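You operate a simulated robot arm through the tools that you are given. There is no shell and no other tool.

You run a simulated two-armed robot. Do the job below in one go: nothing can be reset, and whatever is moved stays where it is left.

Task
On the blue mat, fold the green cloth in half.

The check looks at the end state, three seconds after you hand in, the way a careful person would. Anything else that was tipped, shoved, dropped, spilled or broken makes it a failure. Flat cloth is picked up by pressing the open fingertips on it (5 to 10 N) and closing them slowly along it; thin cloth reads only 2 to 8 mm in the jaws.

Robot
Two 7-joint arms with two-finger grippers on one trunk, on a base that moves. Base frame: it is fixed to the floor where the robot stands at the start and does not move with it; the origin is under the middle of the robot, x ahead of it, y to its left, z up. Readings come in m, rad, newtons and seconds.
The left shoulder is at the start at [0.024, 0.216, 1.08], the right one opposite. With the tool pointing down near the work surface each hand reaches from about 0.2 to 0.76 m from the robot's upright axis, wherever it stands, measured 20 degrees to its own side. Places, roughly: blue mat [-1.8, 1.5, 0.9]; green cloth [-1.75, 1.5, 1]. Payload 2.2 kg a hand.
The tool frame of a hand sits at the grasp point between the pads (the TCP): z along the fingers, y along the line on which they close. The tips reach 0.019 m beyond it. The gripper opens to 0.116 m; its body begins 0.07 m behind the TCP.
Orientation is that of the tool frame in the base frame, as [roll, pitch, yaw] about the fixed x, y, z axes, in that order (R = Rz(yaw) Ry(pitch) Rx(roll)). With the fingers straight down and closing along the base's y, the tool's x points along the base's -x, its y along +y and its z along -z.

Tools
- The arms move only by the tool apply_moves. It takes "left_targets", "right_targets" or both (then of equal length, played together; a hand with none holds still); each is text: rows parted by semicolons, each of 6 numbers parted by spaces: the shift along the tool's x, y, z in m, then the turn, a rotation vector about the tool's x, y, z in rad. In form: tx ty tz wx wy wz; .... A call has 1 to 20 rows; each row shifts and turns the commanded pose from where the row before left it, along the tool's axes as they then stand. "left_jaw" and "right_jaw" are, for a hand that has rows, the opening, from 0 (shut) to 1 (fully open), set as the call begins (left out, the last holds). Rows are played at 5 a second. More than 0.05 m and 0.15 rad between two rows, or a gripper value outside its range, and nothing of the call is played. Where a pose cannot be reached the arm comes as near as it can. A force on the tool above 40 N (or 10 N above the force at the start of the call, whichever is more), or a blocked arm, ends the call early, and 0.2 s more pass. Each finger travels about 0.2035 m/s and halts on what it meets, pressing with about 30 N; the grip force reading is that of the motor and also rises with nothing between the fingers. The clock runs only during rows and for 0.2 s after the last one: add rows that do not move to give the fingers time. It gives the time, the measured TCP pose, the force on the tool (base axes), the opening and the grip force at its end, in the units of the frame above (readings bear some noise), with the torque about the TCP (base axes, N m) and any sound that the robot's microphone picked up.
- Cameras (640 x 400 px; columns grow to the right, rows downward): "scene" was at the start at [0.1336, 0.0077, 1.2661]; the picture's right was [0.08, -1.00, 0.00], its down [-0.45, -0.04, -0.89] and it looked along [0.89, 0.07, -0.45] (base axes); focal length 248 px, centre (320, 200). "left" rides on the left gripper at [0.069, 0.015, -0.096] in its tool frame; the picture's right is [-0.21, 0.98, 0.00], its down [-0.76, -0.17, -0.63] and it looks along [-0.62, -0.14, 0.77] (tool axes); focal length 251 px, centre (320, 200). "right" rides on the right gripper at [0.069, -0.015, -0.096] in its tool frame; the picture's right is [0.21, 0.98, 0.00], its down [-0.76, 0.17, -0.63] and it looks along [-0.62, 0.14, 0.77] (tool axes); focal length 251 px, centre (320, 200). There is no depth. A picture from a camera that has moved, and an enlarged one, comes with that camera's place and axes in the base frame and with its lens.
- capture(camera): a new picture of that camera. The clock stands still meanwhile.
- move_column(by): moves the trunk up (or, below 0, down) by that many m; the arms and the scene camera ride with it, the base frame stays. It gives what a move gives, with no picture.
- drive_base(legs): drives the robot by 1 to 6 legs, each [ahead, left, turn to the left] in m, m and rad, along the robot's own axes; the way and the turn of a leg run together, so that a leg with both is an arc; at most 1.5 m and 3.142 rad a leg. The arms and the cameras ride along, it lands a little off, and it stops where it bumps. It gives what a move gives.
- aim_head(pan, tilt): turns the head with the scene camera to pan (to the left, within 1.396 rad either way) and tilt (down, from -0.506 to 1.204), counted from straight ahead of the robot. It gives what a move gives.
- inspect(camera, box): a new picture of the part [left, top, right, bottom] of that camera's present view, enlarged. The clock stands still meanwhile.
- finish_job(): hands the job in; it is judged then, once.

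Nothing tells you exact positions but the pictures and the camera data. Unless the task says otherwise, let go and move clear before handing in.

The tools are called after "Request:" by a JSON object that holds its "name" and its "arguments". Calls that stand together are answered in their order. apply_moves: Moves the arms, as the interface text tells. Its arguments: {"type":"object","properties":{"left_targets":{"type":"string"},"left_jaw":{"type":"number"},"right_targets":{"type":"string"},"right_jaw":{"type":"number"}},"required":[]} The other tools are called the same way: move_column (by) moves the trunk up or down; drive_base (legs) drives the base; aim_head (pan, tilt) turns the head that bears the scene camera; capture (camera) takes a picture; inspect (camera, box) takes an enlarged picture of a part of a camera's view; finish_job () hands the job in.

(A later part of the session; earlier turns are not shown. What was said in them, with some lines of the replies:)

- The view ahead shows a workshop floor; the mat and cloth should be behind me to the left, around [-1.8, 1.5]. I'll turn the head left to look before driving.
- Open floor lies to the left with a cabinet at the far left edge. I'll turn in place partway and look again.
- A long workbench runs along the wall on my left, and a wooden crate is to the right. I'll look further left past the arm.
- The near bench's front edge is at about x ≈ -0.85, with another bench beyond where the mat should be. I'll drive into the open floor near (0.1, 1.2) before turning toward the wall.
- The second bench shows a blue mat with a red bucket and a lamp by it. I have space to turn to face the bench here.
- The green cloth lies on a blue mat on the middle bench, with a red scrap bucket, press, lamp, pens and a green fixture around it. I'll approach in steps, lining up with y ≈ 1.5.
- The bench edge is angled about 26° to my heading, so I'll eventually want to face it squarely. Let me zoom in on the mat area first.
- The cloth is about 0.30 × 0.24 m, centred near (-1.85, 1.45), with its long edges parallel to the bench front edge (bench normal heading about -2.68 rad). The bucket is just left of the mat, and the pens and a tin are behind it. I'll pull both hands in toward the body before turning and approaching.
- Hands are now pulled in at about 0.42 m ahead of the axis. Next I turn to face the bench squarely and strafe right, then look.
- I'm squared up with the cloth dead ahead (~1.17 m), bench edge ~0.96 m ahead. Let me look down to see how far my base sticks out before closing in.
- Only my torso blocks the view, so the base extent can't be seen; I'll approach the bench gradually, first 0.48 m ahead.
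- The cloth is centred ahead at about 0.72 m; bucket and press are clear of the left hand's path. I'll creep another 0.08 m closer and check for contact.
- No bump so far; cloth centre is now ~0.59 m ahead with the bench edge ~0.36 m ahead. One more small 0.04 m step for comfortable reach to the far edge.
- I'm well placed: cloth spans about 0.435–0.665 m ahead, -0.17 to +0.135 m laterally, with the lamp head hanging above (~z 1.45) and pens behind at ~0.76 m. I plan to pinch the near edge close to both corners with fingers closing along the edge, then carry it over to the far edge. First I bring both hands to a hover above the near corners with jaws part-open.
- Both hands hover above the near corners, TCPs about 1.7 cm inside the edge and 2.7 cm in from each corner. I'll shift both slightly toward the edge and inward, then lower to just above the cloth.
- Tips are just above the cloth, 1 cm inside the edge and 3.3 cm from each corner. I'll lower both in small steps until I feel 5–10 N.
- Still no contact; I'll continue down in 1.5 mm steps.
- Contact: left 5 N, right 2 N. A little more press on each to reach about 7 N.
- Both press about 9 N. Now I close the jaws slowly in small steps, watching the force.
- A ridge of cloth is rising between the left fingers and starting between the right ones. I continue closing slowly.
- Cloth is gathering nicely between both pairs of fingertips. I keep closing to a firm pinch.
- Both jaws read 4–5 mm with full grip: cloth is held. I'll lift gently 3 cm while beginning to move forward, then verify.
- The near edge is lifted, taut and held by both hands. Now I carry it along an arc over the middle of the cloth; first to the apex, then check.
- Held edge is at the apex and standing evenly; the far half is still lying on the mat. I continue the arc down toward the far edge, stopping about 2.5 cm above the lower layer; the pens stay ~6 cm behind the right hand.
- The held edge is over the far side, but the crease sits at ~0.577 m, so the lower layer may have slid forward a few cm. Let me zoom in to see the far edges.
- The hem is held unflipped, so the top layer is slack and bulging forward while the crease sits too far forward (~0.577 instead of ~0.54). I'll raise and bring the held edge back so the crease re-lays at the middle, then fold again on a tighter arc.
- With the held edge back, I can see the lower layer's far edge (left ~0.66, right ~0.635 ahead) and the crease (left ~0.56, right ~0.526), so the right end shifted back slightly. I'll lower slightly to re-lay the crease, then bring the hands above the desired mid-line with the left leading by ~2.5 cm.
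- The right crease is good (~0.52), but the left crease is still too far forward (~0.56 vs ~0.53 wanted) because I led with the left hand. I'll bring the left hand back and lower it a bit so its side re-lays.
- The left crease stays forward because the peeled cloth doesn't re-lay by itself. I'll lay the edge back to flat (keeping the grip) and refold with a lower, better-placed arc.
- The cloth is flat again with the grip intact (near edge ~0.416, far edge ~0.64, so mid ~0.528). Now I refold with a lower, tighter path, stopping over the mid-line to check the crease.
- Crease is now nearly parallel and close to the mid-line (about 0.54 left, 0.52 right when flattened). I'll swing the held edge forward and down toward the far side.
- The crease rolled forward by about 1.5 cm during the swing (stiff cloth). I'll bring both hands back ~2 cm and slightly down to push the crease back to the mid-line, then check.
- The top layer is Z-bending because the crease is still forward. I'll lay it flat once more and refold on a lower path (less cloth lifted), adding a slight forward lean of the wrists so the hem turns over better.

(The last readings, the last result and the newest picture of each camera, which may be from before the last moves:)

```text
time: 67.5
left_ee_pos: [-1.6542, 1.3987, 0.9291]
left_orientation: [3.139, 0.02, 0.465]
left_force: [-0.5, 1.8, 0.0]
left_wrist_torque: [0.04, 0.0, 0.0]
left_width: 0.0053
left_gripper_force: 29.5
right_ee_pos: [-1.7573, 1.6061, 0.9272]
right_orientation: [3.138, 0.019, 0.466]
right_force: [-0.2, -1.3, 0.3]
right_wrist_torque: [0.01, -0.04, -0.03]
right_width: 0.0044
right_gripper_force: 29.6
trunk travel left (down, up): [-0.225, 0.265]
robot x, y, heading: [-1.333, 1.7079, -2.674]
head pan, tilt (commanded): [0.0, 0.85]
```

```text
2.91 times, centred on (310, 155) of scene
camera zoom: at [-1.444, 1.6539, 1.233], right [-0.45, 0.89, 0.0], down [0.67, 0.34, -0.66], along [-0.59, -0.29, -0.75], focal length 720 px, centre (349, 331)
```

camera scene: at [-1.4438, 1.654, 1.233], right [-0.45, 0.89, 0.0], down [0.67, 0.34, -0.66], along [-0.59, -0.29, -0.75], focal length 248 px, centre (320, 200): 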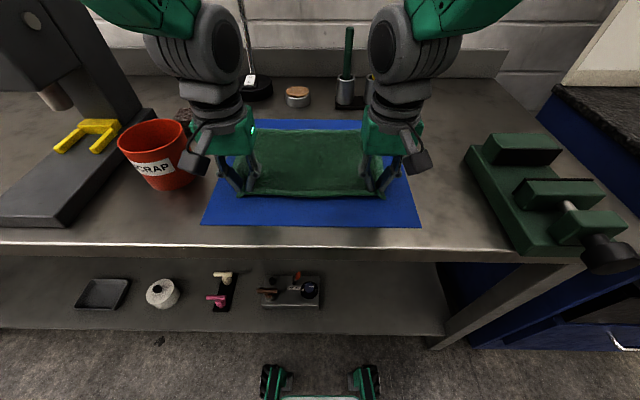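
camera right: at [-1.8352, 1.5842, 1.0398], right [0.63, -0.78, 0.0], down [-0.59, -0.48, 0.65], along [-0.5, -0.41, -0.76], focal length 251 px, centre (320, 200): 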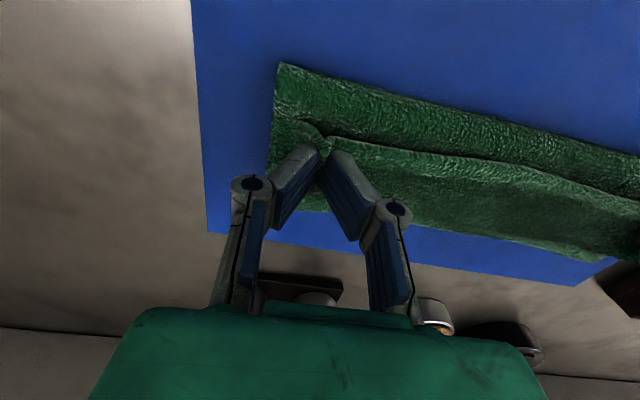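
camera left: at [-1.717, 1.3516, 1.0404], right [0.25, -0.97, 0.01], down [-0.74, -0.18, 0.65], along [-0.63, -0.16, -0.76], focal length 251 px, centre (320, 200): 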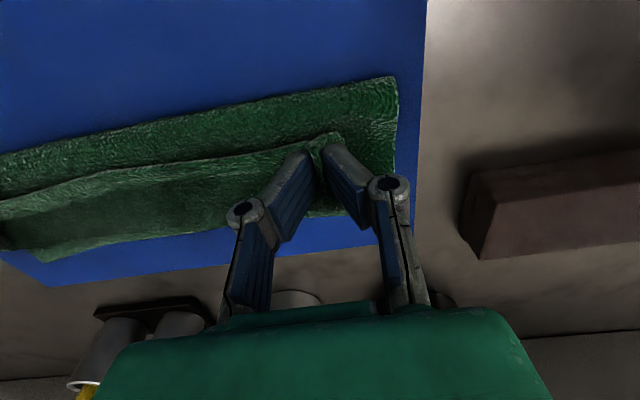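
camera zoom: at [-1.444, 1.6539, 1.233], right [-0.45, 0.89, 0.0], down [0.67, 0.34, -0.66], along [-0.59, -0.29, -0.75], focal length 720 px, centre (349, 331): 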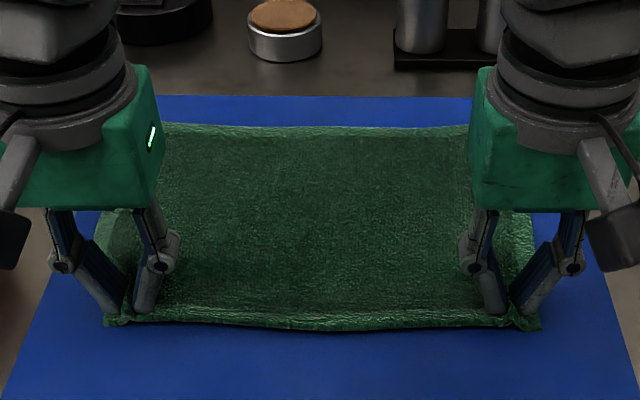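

Cloth is flat again. Now the lower arc up to the mid-line, then check the crease.

Request:
{"name": "apply_moves", "arguments": {"left_targets": "-0.010 0 -0.012 0 0 0; -0.014 0 -0.011 0 0 0; -0.018 0 -0.008 0 0 0; -0.020 0 -0.005 0 0 0; -0.020 0 -0.002 0 0 0; -0.020 0 0 0 0 0; 0 0 0 0 0 0; 0 0 0 0 0 0", "right_targets": "-0.010 0 -0.012 0 0 0; -0.014 0 -0.011 0 0 0; -0.018 0 -0.008 0 0 0; -0.020 0 -0.005 0 0 0; -0.020 0 -0.002 0 0 0; -0.020 0 0 0 0 0; 0 0 0 0 0 0; 0 0 0 0 0 0"}}

Request:
{"name": "inspect", "arguments": {"camera": "scene", "box": [200, 90, 420, 220]}}

Request:
{"name": "capture", "arguments": {"camera": "left"}}

Request:
{"name": "capture", "arguments": {"camera": "right"}}

```text
time: 69.3
left_ee_pos: [-1.7443, 1.3538, 0.9691]
left_orientation: [3.139, 0.019, 0.466]
left_force: [-1.1, 3.1, -1.2]
left_wrist_torque: [0.06, 0.02, 0.02]
left_width: 0.0052
left_gripper_force: 29.7
right_ee_pos: [-1.8486, 1.5598, 0.9685]
right_orientation: [3.138, 0.016, 0.467]
right_force: [0.6, -1.6, -0.4]
right_wrist_torque: [-0.07, -0.04, -0.03]
right_width: 0.0041
right_gripper_force: 29.9
trunk travel left (down, up): [-0.225, 0.265]
robot x, y, heading: [-1.3393, 1.7057, -2.674]
head pan, tilt (commanded): [0.0, 0.85]
```

```text
2.91 times, centred on (310, 155) of scene
camera zoom: at [-1.4451, 1.6534, 1.2329], right [-0.45, 0.89, 0.0], down [0.67, 0.34, -0.66], along [-0.59, -0.29, -0.75], focal length 720 px, centre (349, 331)
```

zoom: 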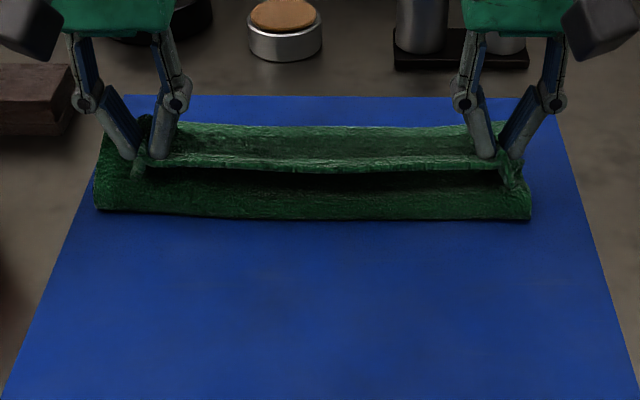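

```text
taken
camera left: at [-1.676, 1.3718, 1.0642], right [0.25, -0.97, 0.01], down [-0.74, -0.19, 0.65], along [-0.63, -0.16, -0.76], focal length 251 px, centre (320, 200)
```

left: 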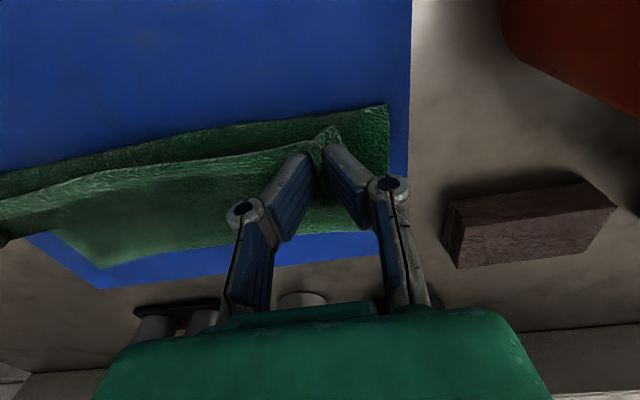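

```text
taken
camera right: at [-1.7944, 1.6054, 1.063], right [0.63, -0.78, 0.0], down [-0.59, -0.48, 0.65], along [-0.5, -0.41, -0.76], focal length 251 px, centre (320, 200)
```

right: 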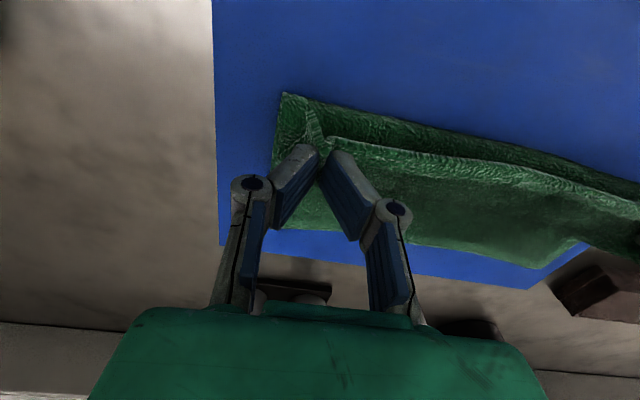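

The crease is now well placed (~0.52 left, ~0.51 right) and I can still see the far edge at ~0.63. Next I swing forward with a gradual forward lean of the wrists, checking clearance to pens (wrist reaches ~0.71, pens at 0.75).

Request:
{"name": "apply_moves", "arguments": {"left_targets": "-0.010 0 0 0 0.07 0; -0.01 0 0.0003 0 0.07 0; -0.0102 0 0.0006 0 0.07 0; -0.0082 0 0.0003 0 0.07 0; -0.0075 0 0.001 0 0.07 0; -0.0057 0 0.0011 0 0.07 0; 0 0 0 0 0 0; 0 0 0 0 0 0", "right_targets": "-0.010 0 0 0 0.07 0; -0.01 0 0.0003 0 0.07 0; -0.0102 0 0.0006 0 0.07 0; -0.0082 0 0.0003 0 0.07 0; -0.0075 0 0.001 0 0.07 0; -0.0057 0 0.0011 0 0.07 0; 0 0 0 0 0 0; 0 0 0 0 0 0"}}

Request:
{"name": "capture", "arguments": {"camera": "scene"}}

Request:
{"name": "inspect", "arguments": {"camera": "scene", "box": [200, 90, 420, 220]}}

Request:
{"name": "capture", "arguments": {"camera": "left"}}

Request:
{"name": "capture", "arguments": {"camera": "right"}}

```text
time: 71.1
left_ee_pos: [-1.7902, 1.3301, 0.9585]
left_orientation: [3.14, -0.401, 0.468]
left_force: [-1.8, 2.3, -0.7]
left_wrist_torque: [0.05, 0.04, 0.05]
left_width: 0.0047
left_gripper_force: 29.9
right_ee_pos: [-1.8946, 1.539, 0.9586]
right_orientation: [3.136, -0.405, 0.468]
right_force: [1.1, -3.1, 0.3]
right_wrist_torque: [-0.06, -0.02, -0.03]
right_width: 0.0043
right_gripper_force: 29.5
trunk travel left (down, up): [-0.225, 0.265]
robot x, y, heading: [-1.3333, 1.708, -2.676]
head pan, tilt (commanded): [0.0, 0.85]
```

```text
taken
camera scene: at [-1.4465, 1.6528, 1.2327], right [-0.45, 0.89, 0.0], down [0.67, 0.34, -0.66], along [-0.59, -0.29, -0.76], focal length 248 px, centre (320, 200)
```

scene: 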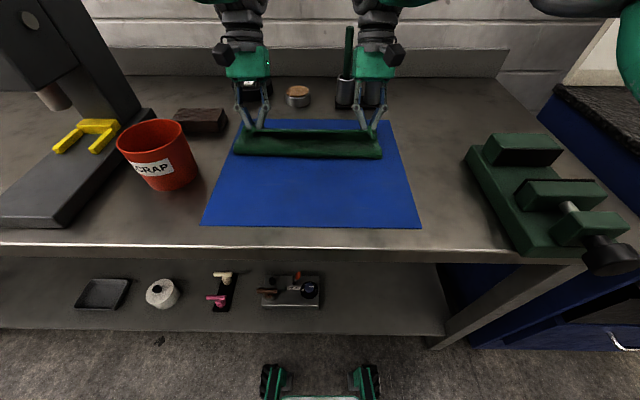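

```text
2.91 times, centred on (310, 155) of scene
camera zoom: at [-1.4465, 1.6528, 1.2327], right [-0.45, 0.89, 0.0], down [0.67, 0.34, -0.66], along [-0.59, -0.29, -0.76], focal length 720 px, centre (349, 331)
```

zoom: 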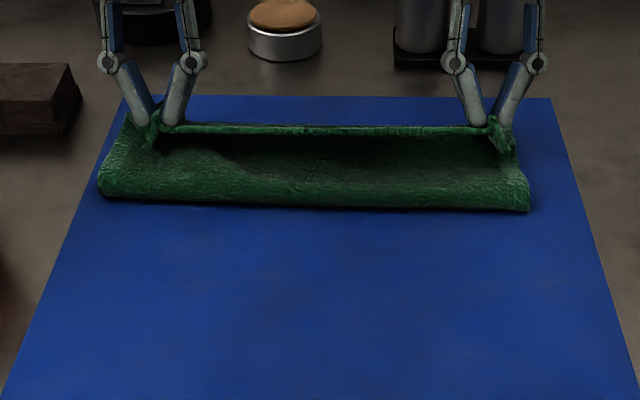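

```text
taken
camera left: at [-1.7618, 1.3283, 1.0751], right [0.26, -0.96, -0.08], down [-0.92, -0.28, 0.29], along [-0.3, 0.0, -0.95], focal length 251 px, centre (320, 200)
```

left: 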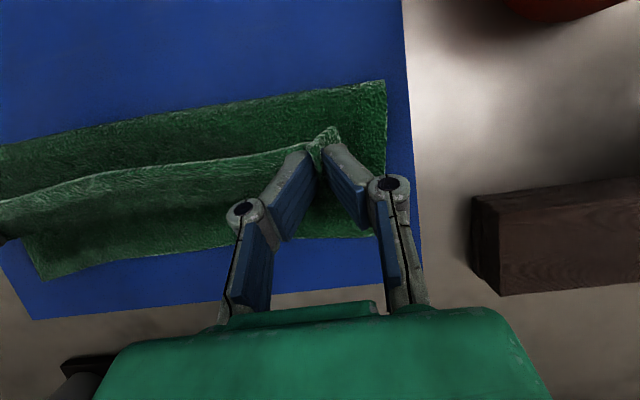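

```text
taken
camera right: at [-1.88, 1.5631, 1.0736], right [0.61, -0.78, 0.09], down [-0.77, -0.57, 0.28], along [-0.17, -0.24, -0.95], focal length 251 px, centre (320, 200)
```

right: 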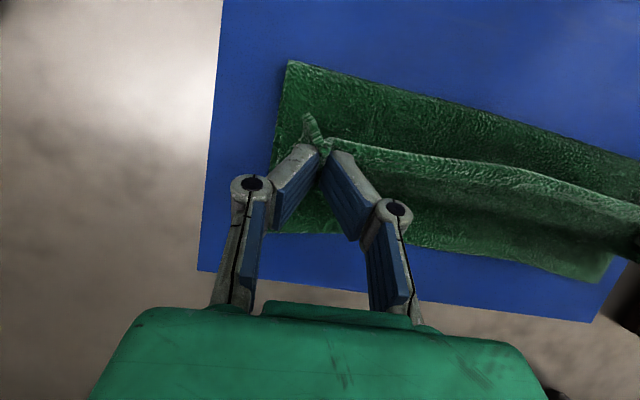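

Fold is forming well: crease ~0.53, lower layer's far edge still at ~0.63 on the mat. I'll continue forward and down gently to lay the edge near the far edge.

Request:
{"name": "apply_moves", "arguments": {"left_targets": "-0.0085 0 -0.0005 0 0 0; -0.0085 0 -0.0005 0 0 0; -0.0085 0 -0.0005 0 0 0; -0.0085 0 -0.0005 0 0 0; 0 0 0 0 0 0; 0 0 0 0 0 0", "right_targets": "-0.0085 0 -0.0005 0 0 0; -0.0085 0 -0.0005 0 0 0; -0.0085 0 -0.0005 0 0 0; -0.0085 0 -0.0005 0 0 0; 0 0 0 0 0 0; 0 0 0 0 0 0"}}

Request:
{"name": "inspect", "arguments": {"camera": "scene", "box": [200, 90, 420, 220]}}

Request:
{"name": "capture", "arguments": {"camera": "left"}}

Request:
{"name": "capture", "arguments": {"camera": "right"}}

```text
time: 72.5
left_ee_pos: [-1.8187, 1.3177, 0.9467]
left_orientation: [3.14, -0.402, 0.468]
left_force: [-0.3, 1.1, -0.7]
left_wrist_torque: [0.05, 0.01, 0.02]
left_width: 0.0053
left_gripper_force: 30.0
right_ee_pos: [-1.9255, 1.5208, 0.9467]
right_orientation: [3.138, -0.403, 0.467]
right_force: [0.0, -2.0, -0.2]
right_wrist_torque: [-0.01, -0.02, 0.0]
right_width: 0.004
right_gripper_force: 29.8
trunk travel left (down, up): [-0.225, 0.265]
robot x, y, heading: [-1.3363, 1.71, -2.673]
head pan, tilt (commanded): [0.0, 0.85]
```

```text
2.91 times, centred on (310, 155) of scene
camera zoom: at [-1.4466, 1.6526, 1.2327], right [-0.45, 0.89, 0.0], down [0.68, 0.34, -0.66], along [-0.59, -0.29, -0.76], focal length 720 px, centre (349, 331)
```

zoom: 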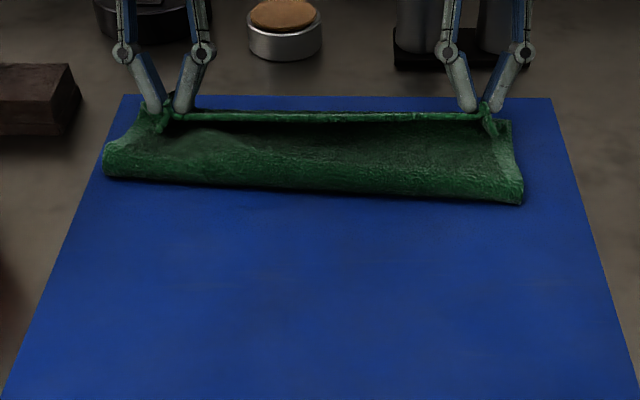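

```text
taken
camera left: at [-1.7912, 1.3144, 1.0643], right [0.26, -0.96, -0.08], down [-0.92, -0.28, 0.29], along [-0.3, 0.0, -0.95], focal length 251 px, centre (320, 200)
```

left: 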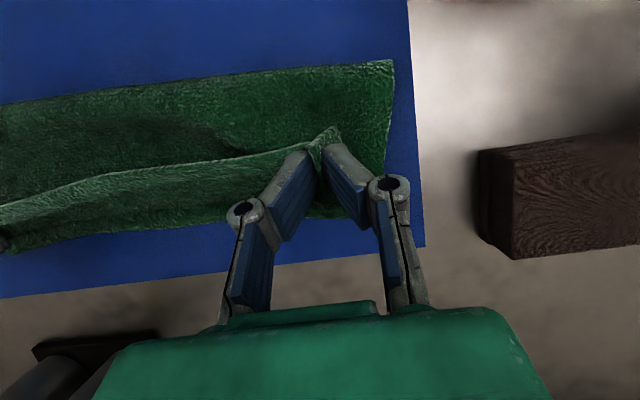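

```text
taken
camera right: at [-1.9112, 1.5466, 1.0626], right [0.61, -0.78, 0.09], down [-0.77, -0.57, 0.29], along [-0.17, -0.24, -0.95], focal length 251 px, centre (320, 200)
```

right: 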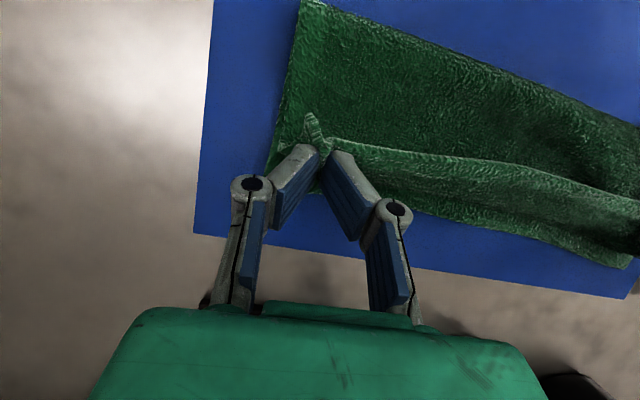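

The left crease jumped forward again (0.57 vs 0.54 right). The best state was just before (hands at ~0.575 m). I'll return to flat and redo it, with the left hand lagging about 1 cm, then release at that earlier point so the edge drops forward on its own.

Request:
{"name": "apply_moves", "arguments": {"left_targets": "0.0153 0 0.0024 0 -0.07 0; 0.0155 0 0.0013 0 -0.07 0; 0.0155 0 0.0003 0 -0.07 0; 0.0155 0 -0.0008 0 -0.07 0; 0.0155 0 -0.0019 0 -0.07 0; 0.0153 0 -0.003 0 -0.07 0; 0.02 0 0.004 0 0 0; 0.02 0 0.008 0 0 0; 0.02 0 0.010 0 0 0; 0.017 0 0.010 0 0 0; 0.012 0 0.008 0 0 0; 0.009 0 0.003 0 0 0; 0 0 0 0 0 0", "right_targets": "0.0153 0 0.0024 0 -0.07 0; 0.0155 0 0.0013 0 -0.07 0; 0.0155 0 0.0003 0 -0.07 0; 0.0155 0 -0.0008 0 -0.07 0; 0.0155 0 -0.0019 0 -0.07 0; 0.0153 0 -0.003 0 -0.07 0; 0.02 0 0.004 0 0 0; 0.02 0 0.008 0 0 0; 0.02 0 0.010 0 0 0; 0.017 0 0.010 0 0 0; 0.012 0 0.008 0 0 0; 0.009 0 0.003 0 0 0; 0 0 0 0 0 0"}}

Request:
{"name": "inspect", "arguments": {"camera": "scene", "box": [200, 90, 420, 220]}}

Request:
{"name": "capture", "arguments": {"camera": "left"}}

Request:
{"name": "capture", "arguments": {"camera": "right"}}

```text
time: 75.3
left_ee_pos: [-1.6515, 1.4011, 0.9235]
left_orientation: [3.14, 0.018, 0.465]
left_force: [-1.2, 2.3, 0.8]
left_wrist_torque: [0.09, 0.04, 0.07]
left_width: 0.005
left_gripper_force: 30.1
right_ee_pos: [-1.755, 1.6087, 0.9235]
right_orientation: [3.137, 0.016, 0.466]
right_force: [1.7, -2.2, -0.2]
right_wrist_torque: [-0.02, -0.03, 0.0]
right_width: 0.004
right_gripper_force: 29.9
trunk travel left (down, up): [-0.225, 0.265]
robot x, y, heading: [-1.3328, 1.7078, -2.674]
head pan, tilt (commanded): [0.0, 0.85]
```

```text
2.91 times, centred on (310, 155) of scene
camera zoom: at [-1.4438, 1.654, 1.233], right [-0.45, 0.89, 0.0], down [0.67, 0.34, -0.66], along [-0.59, -0.29, -0.75], focal length 720 px, centre (349, 331)
```

zoom: 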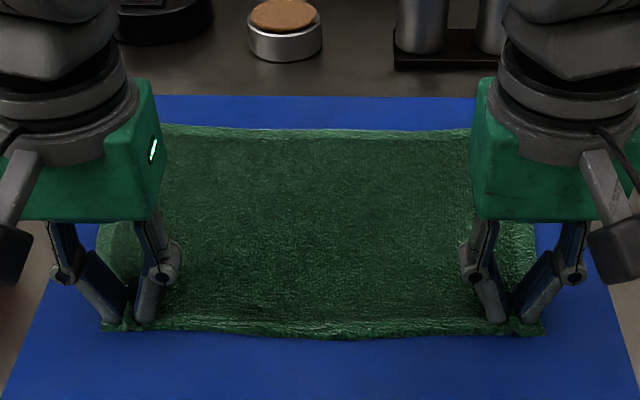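

```text
taken
camera left: at [-1.5827, 1.4192, 1.0198], right [0.25, -0.97, 0.01], down [-0.74, -0.19, 0.65], along [-0.63, -0.16, -0.76], focal length 251 px, centre (320, 200)
```

left: 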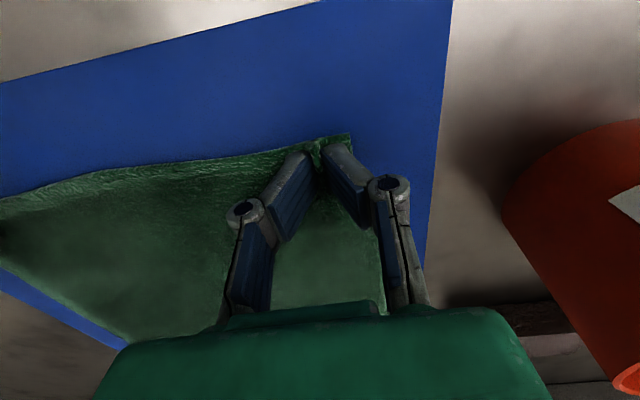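

```text
taken
camera right: at [-1.6991, 1.6532, 1.0199], right [0.63, -0.78, 0.0], down [-0.59, -0.48, 0.65], along [-0.5, -0.41, -0.76], focal length 251 px, centre (320, 200)
```

right: 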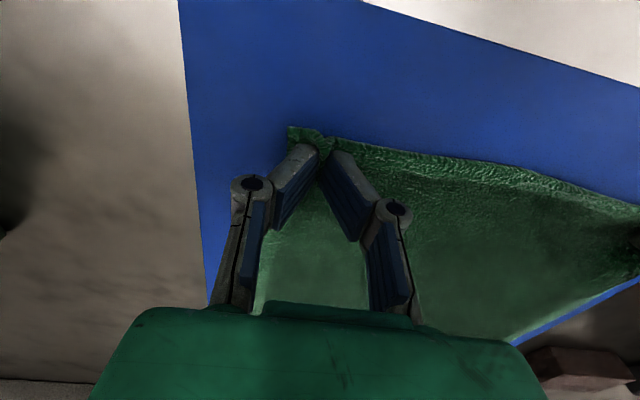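

Flat again, mid-line at ~0.522. Now the low arc followed by the short swing, with the left hand lagging about 1 cm.

Request:
{"name": "apply_moves", "arguments": {"left_targets": "-0.010 0 -0.012 0 0 0; -0.014 0 -0.011 0 0 0; -0.018 0 -0.008 0 0 0; -0.020 0 -0.005 0 0 0; -0.020 0 -0.002 0 0 0; -0.020 0 0 0 0 0; -0.006 0 0.001 0 0.084 0; -0.0061 0 0.0005 0 0.084 0; -0.0061 0 0 0 0.084 0; -0.0061 0 -0.0005 0 0.084 0; -0.006 0 -0.001 0 0.084 0; 0 0 0 0 0 0", "right_targets": "-0.010 0 -0.012 0 0 0; -0.014 0 -0.011 0 0 0; -0.018 0 -0.008 0 0 0; -0.020 0 -0.005 0 0 0; -0.020 0 -0.002 0 0 0; -0.020 0 0 0 0 0; -0.0085 0 0.001 0 0.084 0; -0.0086 0 0.0003 0 0.084 0; -0.0086 0 -0.0004 0 0.084 0; -0.0085 0 -0.0011 0 0.084 0; -0.0083 0 -0.0019 0 0.084 0; 0 0 0 0 0 0"}}

Request:
{"name": "inspect", "arguments": {"camera": "scene", "box": [200, 90, 420, 220]}}

Request:
{"name": "capture", "arguments": {"camera": "left"}}

Request:
{"name": "capture", "arguments": {"camera": "right"}}

```text
time: 77.9
left_ee_pos: [-1.7682, 1.3433, 0.9623]
left_orientation: [3.14, -0.4, 0.468]
left_force: [-1.2, 1.6, -0.1]
left_wrist_torque: [0.05, 0.11, 0.04]
left_width: 0.005
left_gripper_force: 30.0
right_ee_pos: [-1.882, 1.5419, 0.9626]
right_orientation: [3.137, -0.4, 0.468]
right_force: [0.9, -2.1, 0.0]
right_wrist_torque: [-0.01, 0.01, -0.04]
right_width: 0.0041
right_gripper_force: 29.5
trunk travel left (down, up): [-0.225, 0.265]
robot x, y, heading: [-1.3321, 1.7067, -2.673]
head pan, tilt (commanded): [0.0, 0.85]
```

```text
2.91 times, centred on (310, 155) of scene
camera zoom: at [-1.4446, 1.6535, 1.233], right [-0.45, 0.89, 0.0], down [0.67, 0.34, -0.66], along [-0.59, -0.29, -0.75], focal length 720 px, centre (349, 331)
```

zoom: 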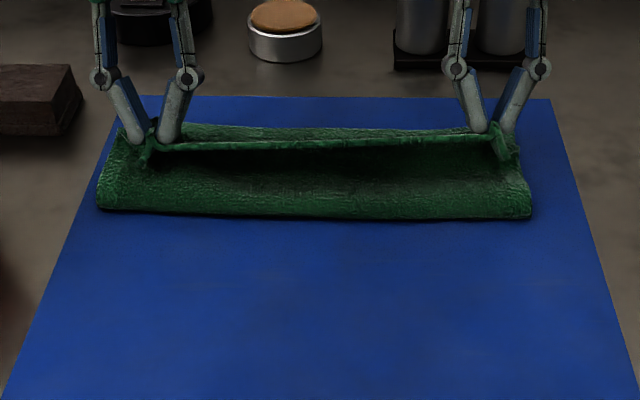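

```text
taken
camera left: at [-1.7394, 1.3405, 1.0781], right [0.26, -0.96, -0.08], down [-0.92, -0.28, 0.29], along [-0.3, 0.0, -0.95], focal length 251 px, centre (320, 200)
```

left: 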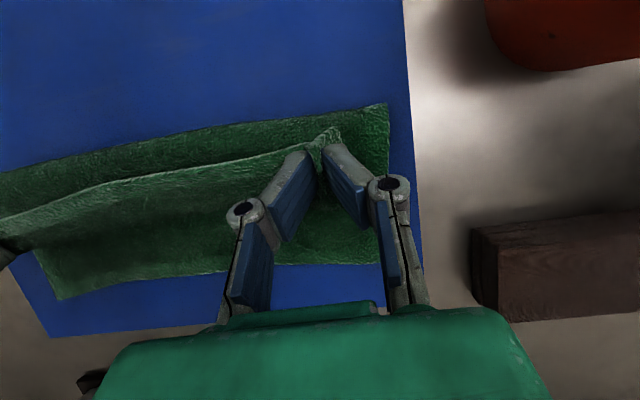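

```text
taken
camera right: at [-1.8672, 1.5683, 1.0779], right [0.62, -0.78, 0.09], down [-0.77, -0.57, 0.29], along [-0.17, -0.24, -0.95], focal length 251 px, centre (320, 200)
```

right: 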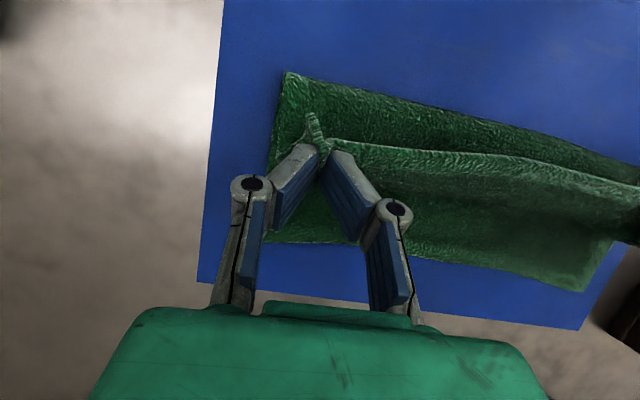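

The crease is straight and near the middle (≈0.52 left, ≈0.51 right), far edge ~0.627. Now I lower while easing forward, keeping low so the lower layer isn't peeled up any further.

Request:
{"name": "apply_moves", "arguments": {"left_targets": "-0.0066 0 0.0025 0 0 0; -0.0066 0 0.0025 0 0 0; -0.0066 0 0.0025 0 0 0; -0.0066 0 0.0025 0 0 0; 0 0 0 0 0 0", "right_targets": "-0.0066 0 0.0025 0 0 0; -0.0066 0 0.0025 0 0 0; -0.0066 0 0.0025 0 0 0; -0.0066 0 0.0025 0 0 0; 0 0 0 0 0 0"}}

Request:
{"name": "inspect", "arguments": {"camera": "scene", "box": [200, 90, 420, 220]}}

Request:
{"name": "capture", "arguments": {"camera": "left"}}

Request:
{"name": "capture", "arguments": {"camera": "right"}}

```text
time: 79.1
left_ee_pos: [-1.7865, 1.3326, 0.9418]
left_orientation: [3.139, -0.399, 0.469]
left_force: [-1.2, 2.0, 0.3]
left_wrist_torque: [0.07, 0.03, 0.03]
left_width: 0.005
left_gripper_force: 29.9
right_ee_pos: [-1.9025, 1.5334, 0.9412]
right_orientation: [3.137, -0.402, 0.467]
right_force: [0.9, -1.5, 0.4]
right_wrist_torque: [-0.02, 0.0, -0.03]
right_width: 0.0041
right_gripper_force: 30.1
trunk travel left (down, up): [-0.225, 0.265]
robot x, y, heading: [-1.3354, 1.7071, -2.679]
head pan, tilt (commanded): [0.0, 0.85]
```

```text
2.91 times, centred on (310, 155) of scene
camera zoom: at [-1.4456, 1.6531, 1.2328], right [-0.45, 0.89, 0.0], down [0.67, 0.34, -0.66], along [-0.59, -0.29, -0.75], focal length 720 px, centre (349, 331)
```

zoom: 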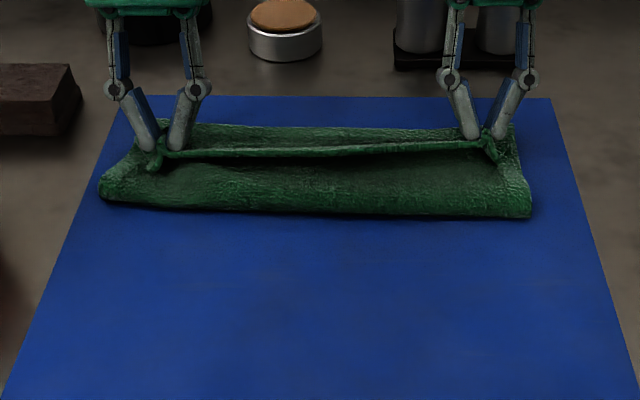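

```text
taken
camera left: at [-1.7581, 1.3307, 1.0576], right [0.26, -0.96, -0.08], down [-0.92, -0.28, 0.29], along [-0.3, 0.0, -0.95], focal length 251 px, centre (320, 200)
```

left: 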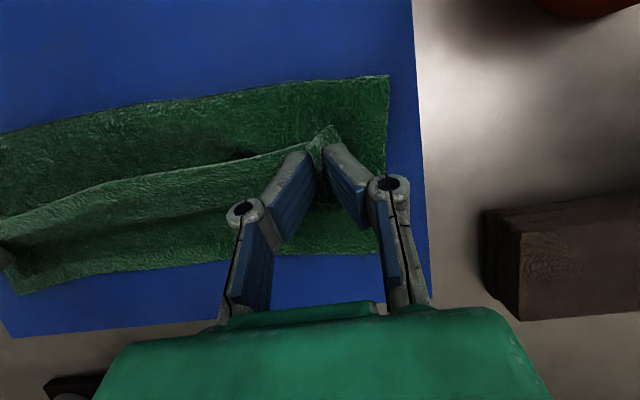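

```text
taken
camera right: at [-1.8867, 1.5584, 1.0573], right [0.62, -0.78, 0.09], down [-0.77, -0.57, 0.29], along [-0.17, -0.24, -0.95], focal length 251 px, centre (320, 200)
```

right: 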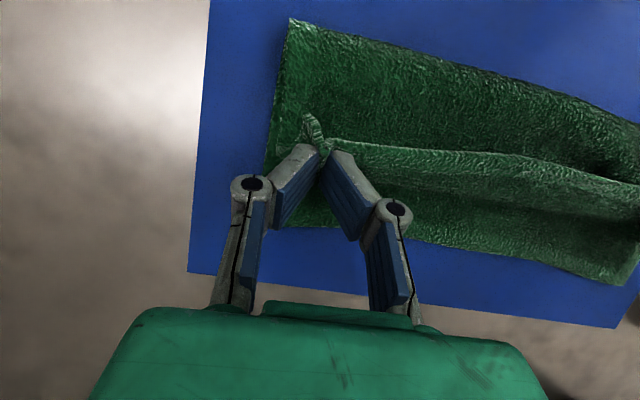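

The fold looks right: crease ~0.52–0.53, the hem's turn-over at ~0.586 and far edge ~0.62. I'll open the jaws here and lift straight up to see how the hem settles.

Request:
{"name": "apply_moves", "arguments": {"left_targets": "0 0 0 0 0 0; 0 0 0 0 0 0; 0.002 0 -0.0045 0 0 0; 0.004 0 -0.009 0 0 0; 0.006 0 -0.0137 0 0 0; 0.006 0 -0.0137 0 0 0; 0.006 0 -0.0137 0 0 0; 0 0 0 0 0 0", "right_targets": "0 0 0 0 0 0; 0 0 0 0 0 0; 0.002 0 -0.0045 0 0 0; 0.004 0 -0.009 0 0 0; 0.006 0 -0.0137 0 0 0; 0.006 0 -0.0137 0 0 0; 0.006 0 -0.0137 0 0 0; 0 0 0 0 0 0", "left_jaw": 0.3, "right_jaw": 0.3}}

Request:
{"name": "inspect", "arguments": {"camera": "scene", "box": [200, 90, 420, 220]}}

Request:
{"name": "capture", "arguments": {"camera": "left"}}

Request:
{"name": "capture", "arguments": {"camera": "right"}}

```text
time: 80.9
left_ee_pos: [-1.7856, 1.3335, 1.0001]
left_orientation: [3.14, -0.4, 0.468]
left_force: [0.2, 0.5, 0.8]
left_wrist_torque: [-0.04, 0.02, 0.02]
left_width: 0.0346
left_gripper_force: 0.0
right_ee_pos: [-1.9025, 1.5339, 1.0003]
right_orientation: [3.14, -0.401, 0.466]
right_force: [-0.9, 0.4, 0.5]
right_wrist_torque: [0.02, -0.02, 0.01]
right_width: 0.0348
right_gripper_force: 0.0
trunk travel left (down, up): [-0.225, 0.265]
robot x, y, heading: [-1.3341, 1.7101, -2.677]
head pan, tilt (commanded): [0.0, 0.85]
```

```text
2.91 times, centred on (310, 155) of scene
camera zoom: at [-1.4461, 1.6528, 1.2327], right [-0.45, 0.89, 0.0], down [0.67, 0.34, -0.66], along [-0.59, -0.29, -0.76], focal length 720 px, centre (349, 331)
```

zoom: 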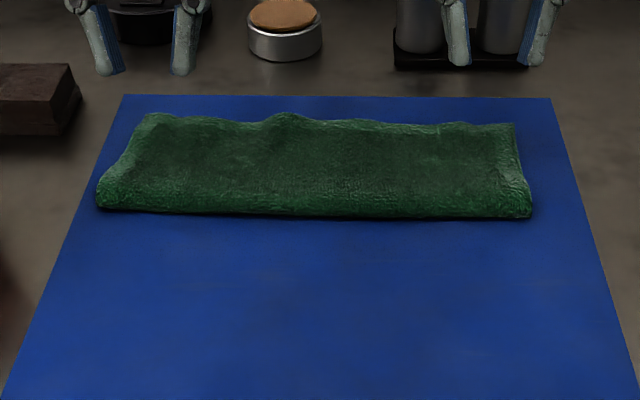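

```text
taken
camera left: at [-1.7573, 1.331, 1.1169], right [0.26, -0.96, -0.08], down [-0.92, -0.28, 0.29], along [-0.3, 0.0, -0.95], focal length 251 px, centre (320, 200)
```

left: 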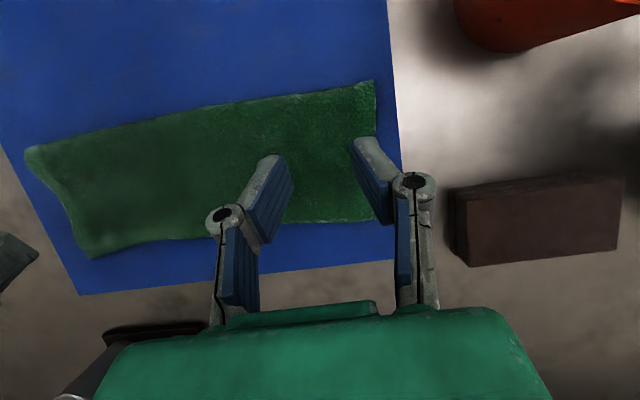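

```text
taken
camera right: at [-1.8878, 1.5586, 1.1151], right [0.61, -0.78, 0.09], down [-0.77, -0.57, 0.29], along [-0.17, -0.24, -0.95], focal length 251 px, centre (320, 200)
```

right: 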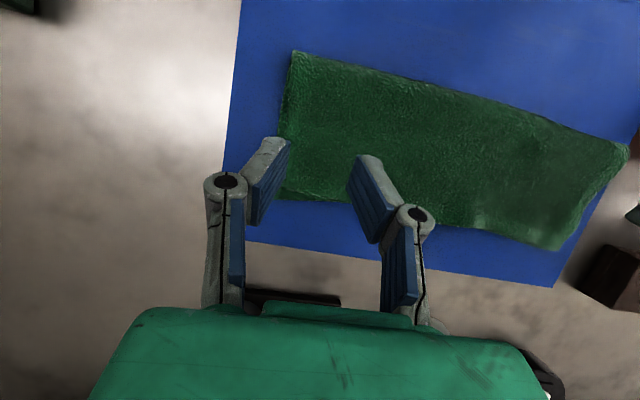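

Excellent — the hem sprang over and the cloth now lies folded neatly on the mat. I'll withdraw both hands back and up, clear of the lamp, and inspect the alignment.

Request:
{"name": "apply_moves", "arguments": {"left_targets": "0.0274 0 0.0122 0 -0.084 0; 0.0283 0 0.0099 0 -0.084 0; 0.029 0 0.0075 0 -0.084 0; 0.0296 0 0.005 0 -0.084 0; 0.0299 0 0.0025 0 -0.084 0; 0.01 0 -0.02 0 0 0; 0 0 -0.03 0 0 0; 0 0.01 -0.03 0 0 0; 0 0.02 -0.03 0 0 0; 0 0 0 0 0 0", "right_targets": "0.0274 0 0.0122 0 -0.084 0; 0.0283 0 0.0099 0 -0.084 0; 0.029 0 0.0075 0 -0.084 0; 0.0296 0 0.005 0 -0.084 0; 0.0299 0 0.0025 0 -0.084 0; 0.01 0 -0.02 0 0 0; 0 0 -0.03 0 0 0; 0 -0.02 -0.03 0 0 0; 0 -0.03 -0.03 0 0 0; 0 0 0 0 0 0"}}

Request:
{"name": "capture", "arguments": {"camera": "scene"}}

Request:
{"name": "inspect", "arguments": {"camera": "scene", "box": [210, 100, 410, 200]}}

Request:
{"name": "capture", "arguments": {"camera": "left"}}

Request:
{"name": "capture", "arguments": {"camera": "right"}}

```text
time: 83.1
left_ee_pos: [-1.6278, 1.3782, 1.1094]
left_orientation: [3.139, 0.019, 0.467]
left_force: [0.4, -0.4, 0.7]
left_wrist_torque: [-0.03, 0.01, -0.01]
left_width: 0.0348
left_gripper_force: 0.0
right_ee_pos: [-1.7776, 1.653, 1.105]
right_orientation: [3.139, 0.017, 0.467]
right_force: [-0.2, -0.1, -0.7]
right_wrist_torque: [0.01, 0.0, 0.02]
right_width: 0.0345
right_gripper_force: 0.1
trunk travel left (down, up): [-0.225, 0.265]
robot x, y, heading: [-1.3366, 1.7091, -2.673]
head pan, tilt (commanded): [0.0, 0.85]
```

```text
taken
camera scene: at [-1.4429, 1.6535, 1.233], right [-0.45, 0.89, 0.0], down [0.67, 0.34, -0.66], along [-0.59, -0.29, -0.75], focal length 248 px, centre (320, 200)
```

scene: 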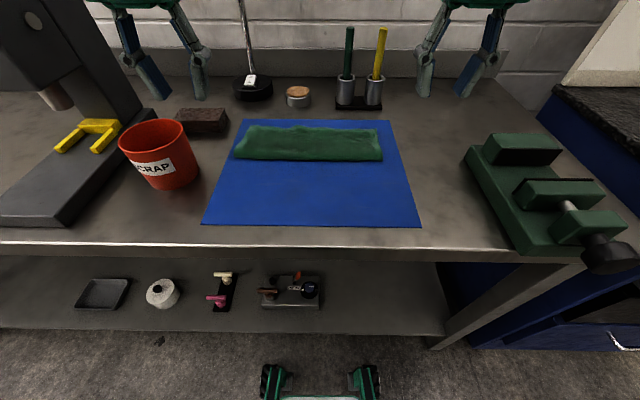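

```text
3.20 times, centred on (310, 150) of scene
camera zoom: at [-1.4429, 1.6535, 1.233], right [-0.45, 0.89, 0.0], down [0.67, 0.34, -0.66], along [-0.59, -0.29, -0.75], focal length 792 px, centre (352, 360)
```

zoom: 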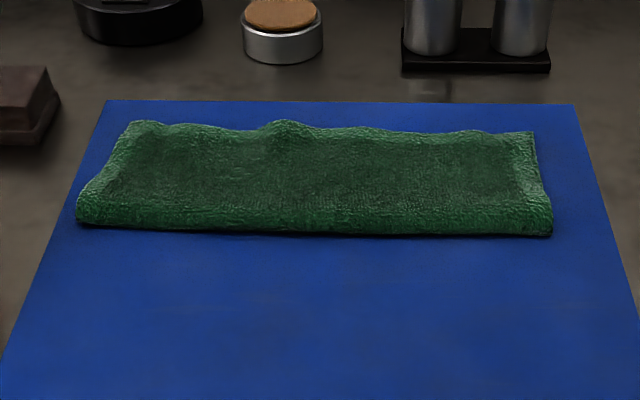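

```text
taken
camera left: at [-1.5584, 1.3965, 1.204], right [0.25, -0.97, 0.01], down [-0.74, -0.19, 0.65], along [-0.63, -0.16, -0.76], focal length 251 px, centre (320, 200)
```

left: 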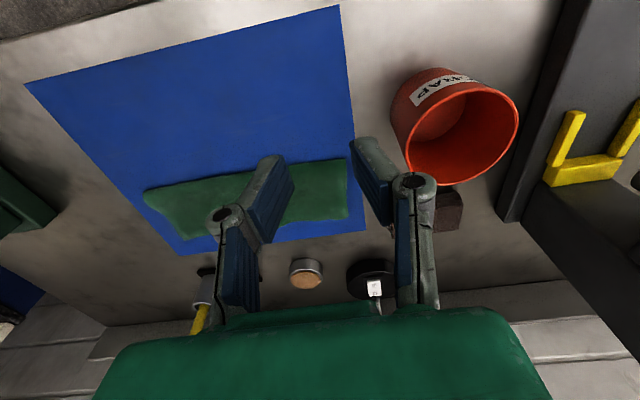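

```text
taken
camera right: at [-1.7233, 1.698, 1.2013], right [0.63, -0.78, 0.0], down [-0.59, -0.48, 0.65], along [-0.5, -0.41, -0.76], focal length 251 px, centre (320, 200)
```

right: 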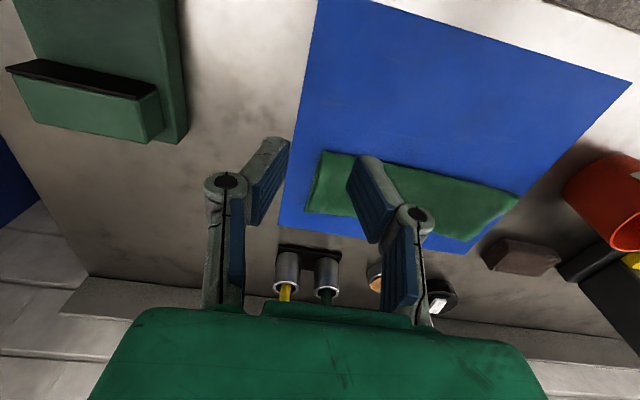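

The fold lies neatly on the mat and everything around it is undisturbed. Let me zoom in closely to check whether the layers line up at the far edge and ends.

Request:
{"name": "inspect", "arguments": {"camera": "scene", "box": [225, 115, 315, 175]}}

Request:
{"name": "inspect", "arguments": {"camera": "scene", "box": [305, 115, 395, 175]}}

Request:
{"name": "inspect", "arguments": {"camera": "left", "box": [120, 140, 380, 270]}}

Request:
{"name": "inspect", "arguments": {"camera": "right", "box": [270, 130, 540, 270]}}

```text
6.67 times, centred on (270, 145) of scene
camera zoom: at [-1.4429, 1.6535, 1.233], right [-0.45, 0.89, 0.0], down [0.67, 0.34, -0.66], along [-0.59, -0.29, -0.75], focal length 1650 px, centre (653, 567)
```

zoom: 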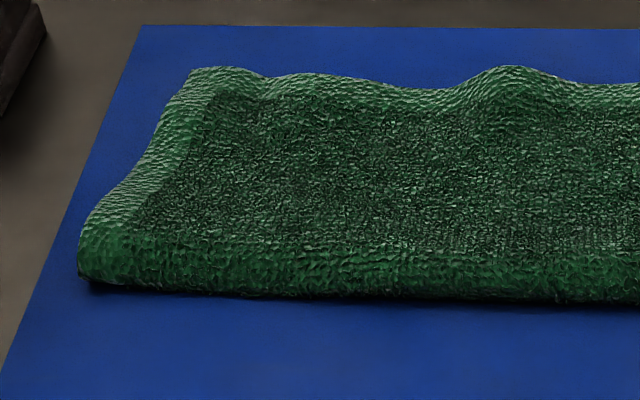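

```text
6.67 times, centred on (350, 145) of scene
camera zoom: at [-1.4429, 1.6535, 1.233], right [-0.45, 0.89, 0.0], down [0.67, 0.34, -0.66], along [-0.59, -0.29, -0.75], focal length 1650 px, centre (120, 567)
```

zoom: 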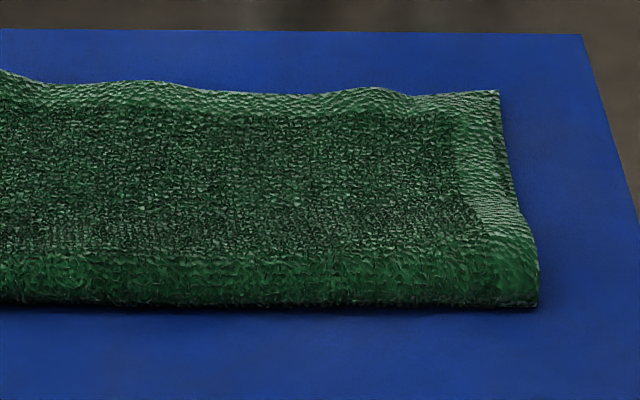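

```text
2.46 times, centred on (250, 205) of left
camera zoom: at [-1.5584, 1.3965, 1.204], right [0.25, -0.97, 0.01], down [-0.74, -0.19, 0.65], along [-0.63, -0.16, -0.76], focal length 619 px, centre (492, 188)
```

zoom: 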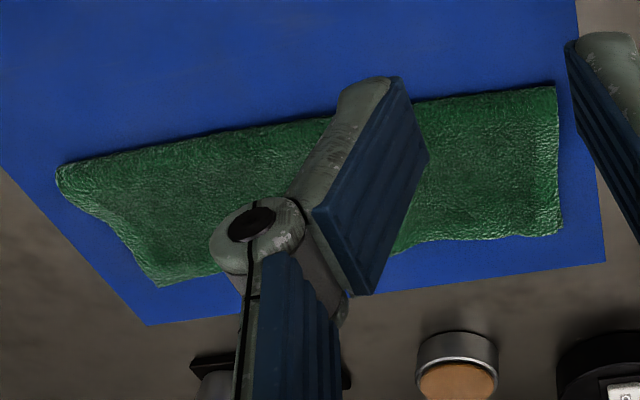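

```text
2.37 times, centred on (405, 200) of right
camera zoom: at [-1.7233, 1.698, 1.2013], right [0.63, -0.78, 0.0], down [-0.59, -0.48, 0.65], along [-0.5, -0.41, -0.76], focal length 596 px, centre (118, 200)
```

zoom: 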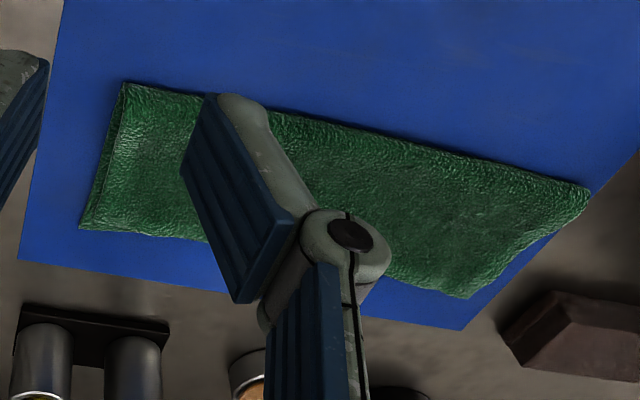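

The layers line up: crease at ~0.52–0.53, both far edges at ~0.63–0.64, hem fully unrolled, ends within a few millimetres, all on the mat. I'll back straight away from the bench to be clear and take a last look.

Request:
{"name": "drive_base", "arguments": {"legs": [[-0.25, 0, 0]]}}

Request:
{"name": "capture", "arguments": {"camera": "scene"}}

Request:
{"name": "inspect", "arguments": {"camera": "scene", "box": [200, 50, 420, 170]}}

```text
time: 84.9
left_ee_pos: [-1.4023, 1.4907, 1.1084]
left_orientation: [3.14, 0.018, 0.466]
left_force: [0.1, 0.8, -0.6]
left_wrist_torque: [0.0, 0.06, 0.03]
left_width: 0.0348
left_gripper_force: 0.0
right_ee_pos: [-1.5544, 1.7655, 1.1058]
right_orientation: [3.138, 0.018, 0.466]
right_force: [1.4, 0.3, 0.0]
right_wrist_torque: [-0.04, 0.0, -0.03]
right_width: 0.035
right_gripper_force: 0.0
trunk travel left (down, up): [-0.225, 0.265]
robot x, y, heading: [-1.1098, 1.8225, -2.677]
head pan, tilt (commanded): [0.0, 0.85]
```

```text
taken
camera scene: at [-1.2191, 1.7661, 1.2331], right [-0.45, 0.89, 0.0], down [0.67, 0.34, -0.66], along [-0.59, -0.29, -0.75], focal length 248 px, centre (320, 200)
```

scene: 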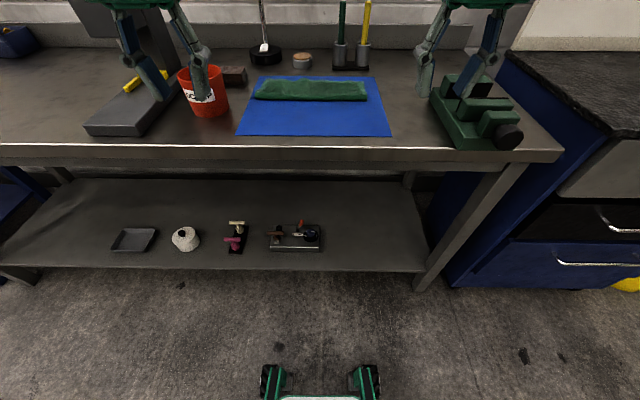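

```text
2.91 times, centred on (310, 110) of scene
camera zoom: at [-1.2191, 1.7661, 1.2331], right [-0.45, 0.89, 0.0], down [0.67, 0.34, -0.66], along [-0.59, -0.29, -0.75], focal length 720 px, centre (349, 462)
```

zoom: 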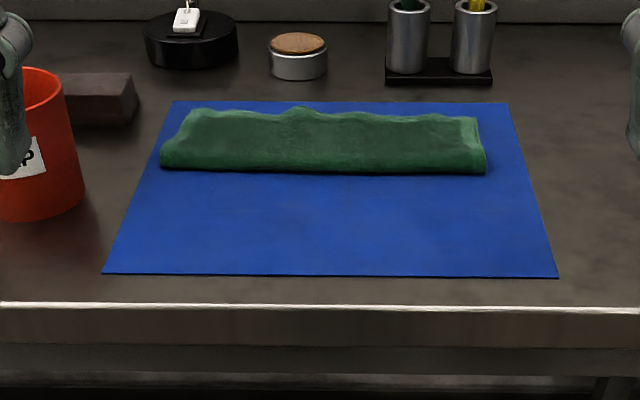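

The green cloth lies folded in half on the blue mat, and the bucket, pens, tin, lamp and the rest are where they were. Both hands are open and clear of the bench, so I'm handing in.

Request:
{"name": "finish_job", "arguments": {}}

```text
The job is handed in.
```

The green cloth is folded in half on the blue mat, and I have handed the job in. The check's result has not come back.

- **Fold:** I carried the near long edge over to the far long edge. By my camera estimates the two layers meet to within about a centimetre along the far edge and a few millimetres at the ends. The far edge is slightly wavy, and I did not press it flat.
- **Retries:** The crease first formed too far forward. I laid the cloth back flat and refolded it a few times before letting go.
- **Surroundings:** In the last pictures the bucket, press, lamp, pens, tin and green fixture all look undisturbed.
- **Robot:** Both hands let go of the cloth. I then lifted them away and drove the robot back about 0.25 m from the bench.
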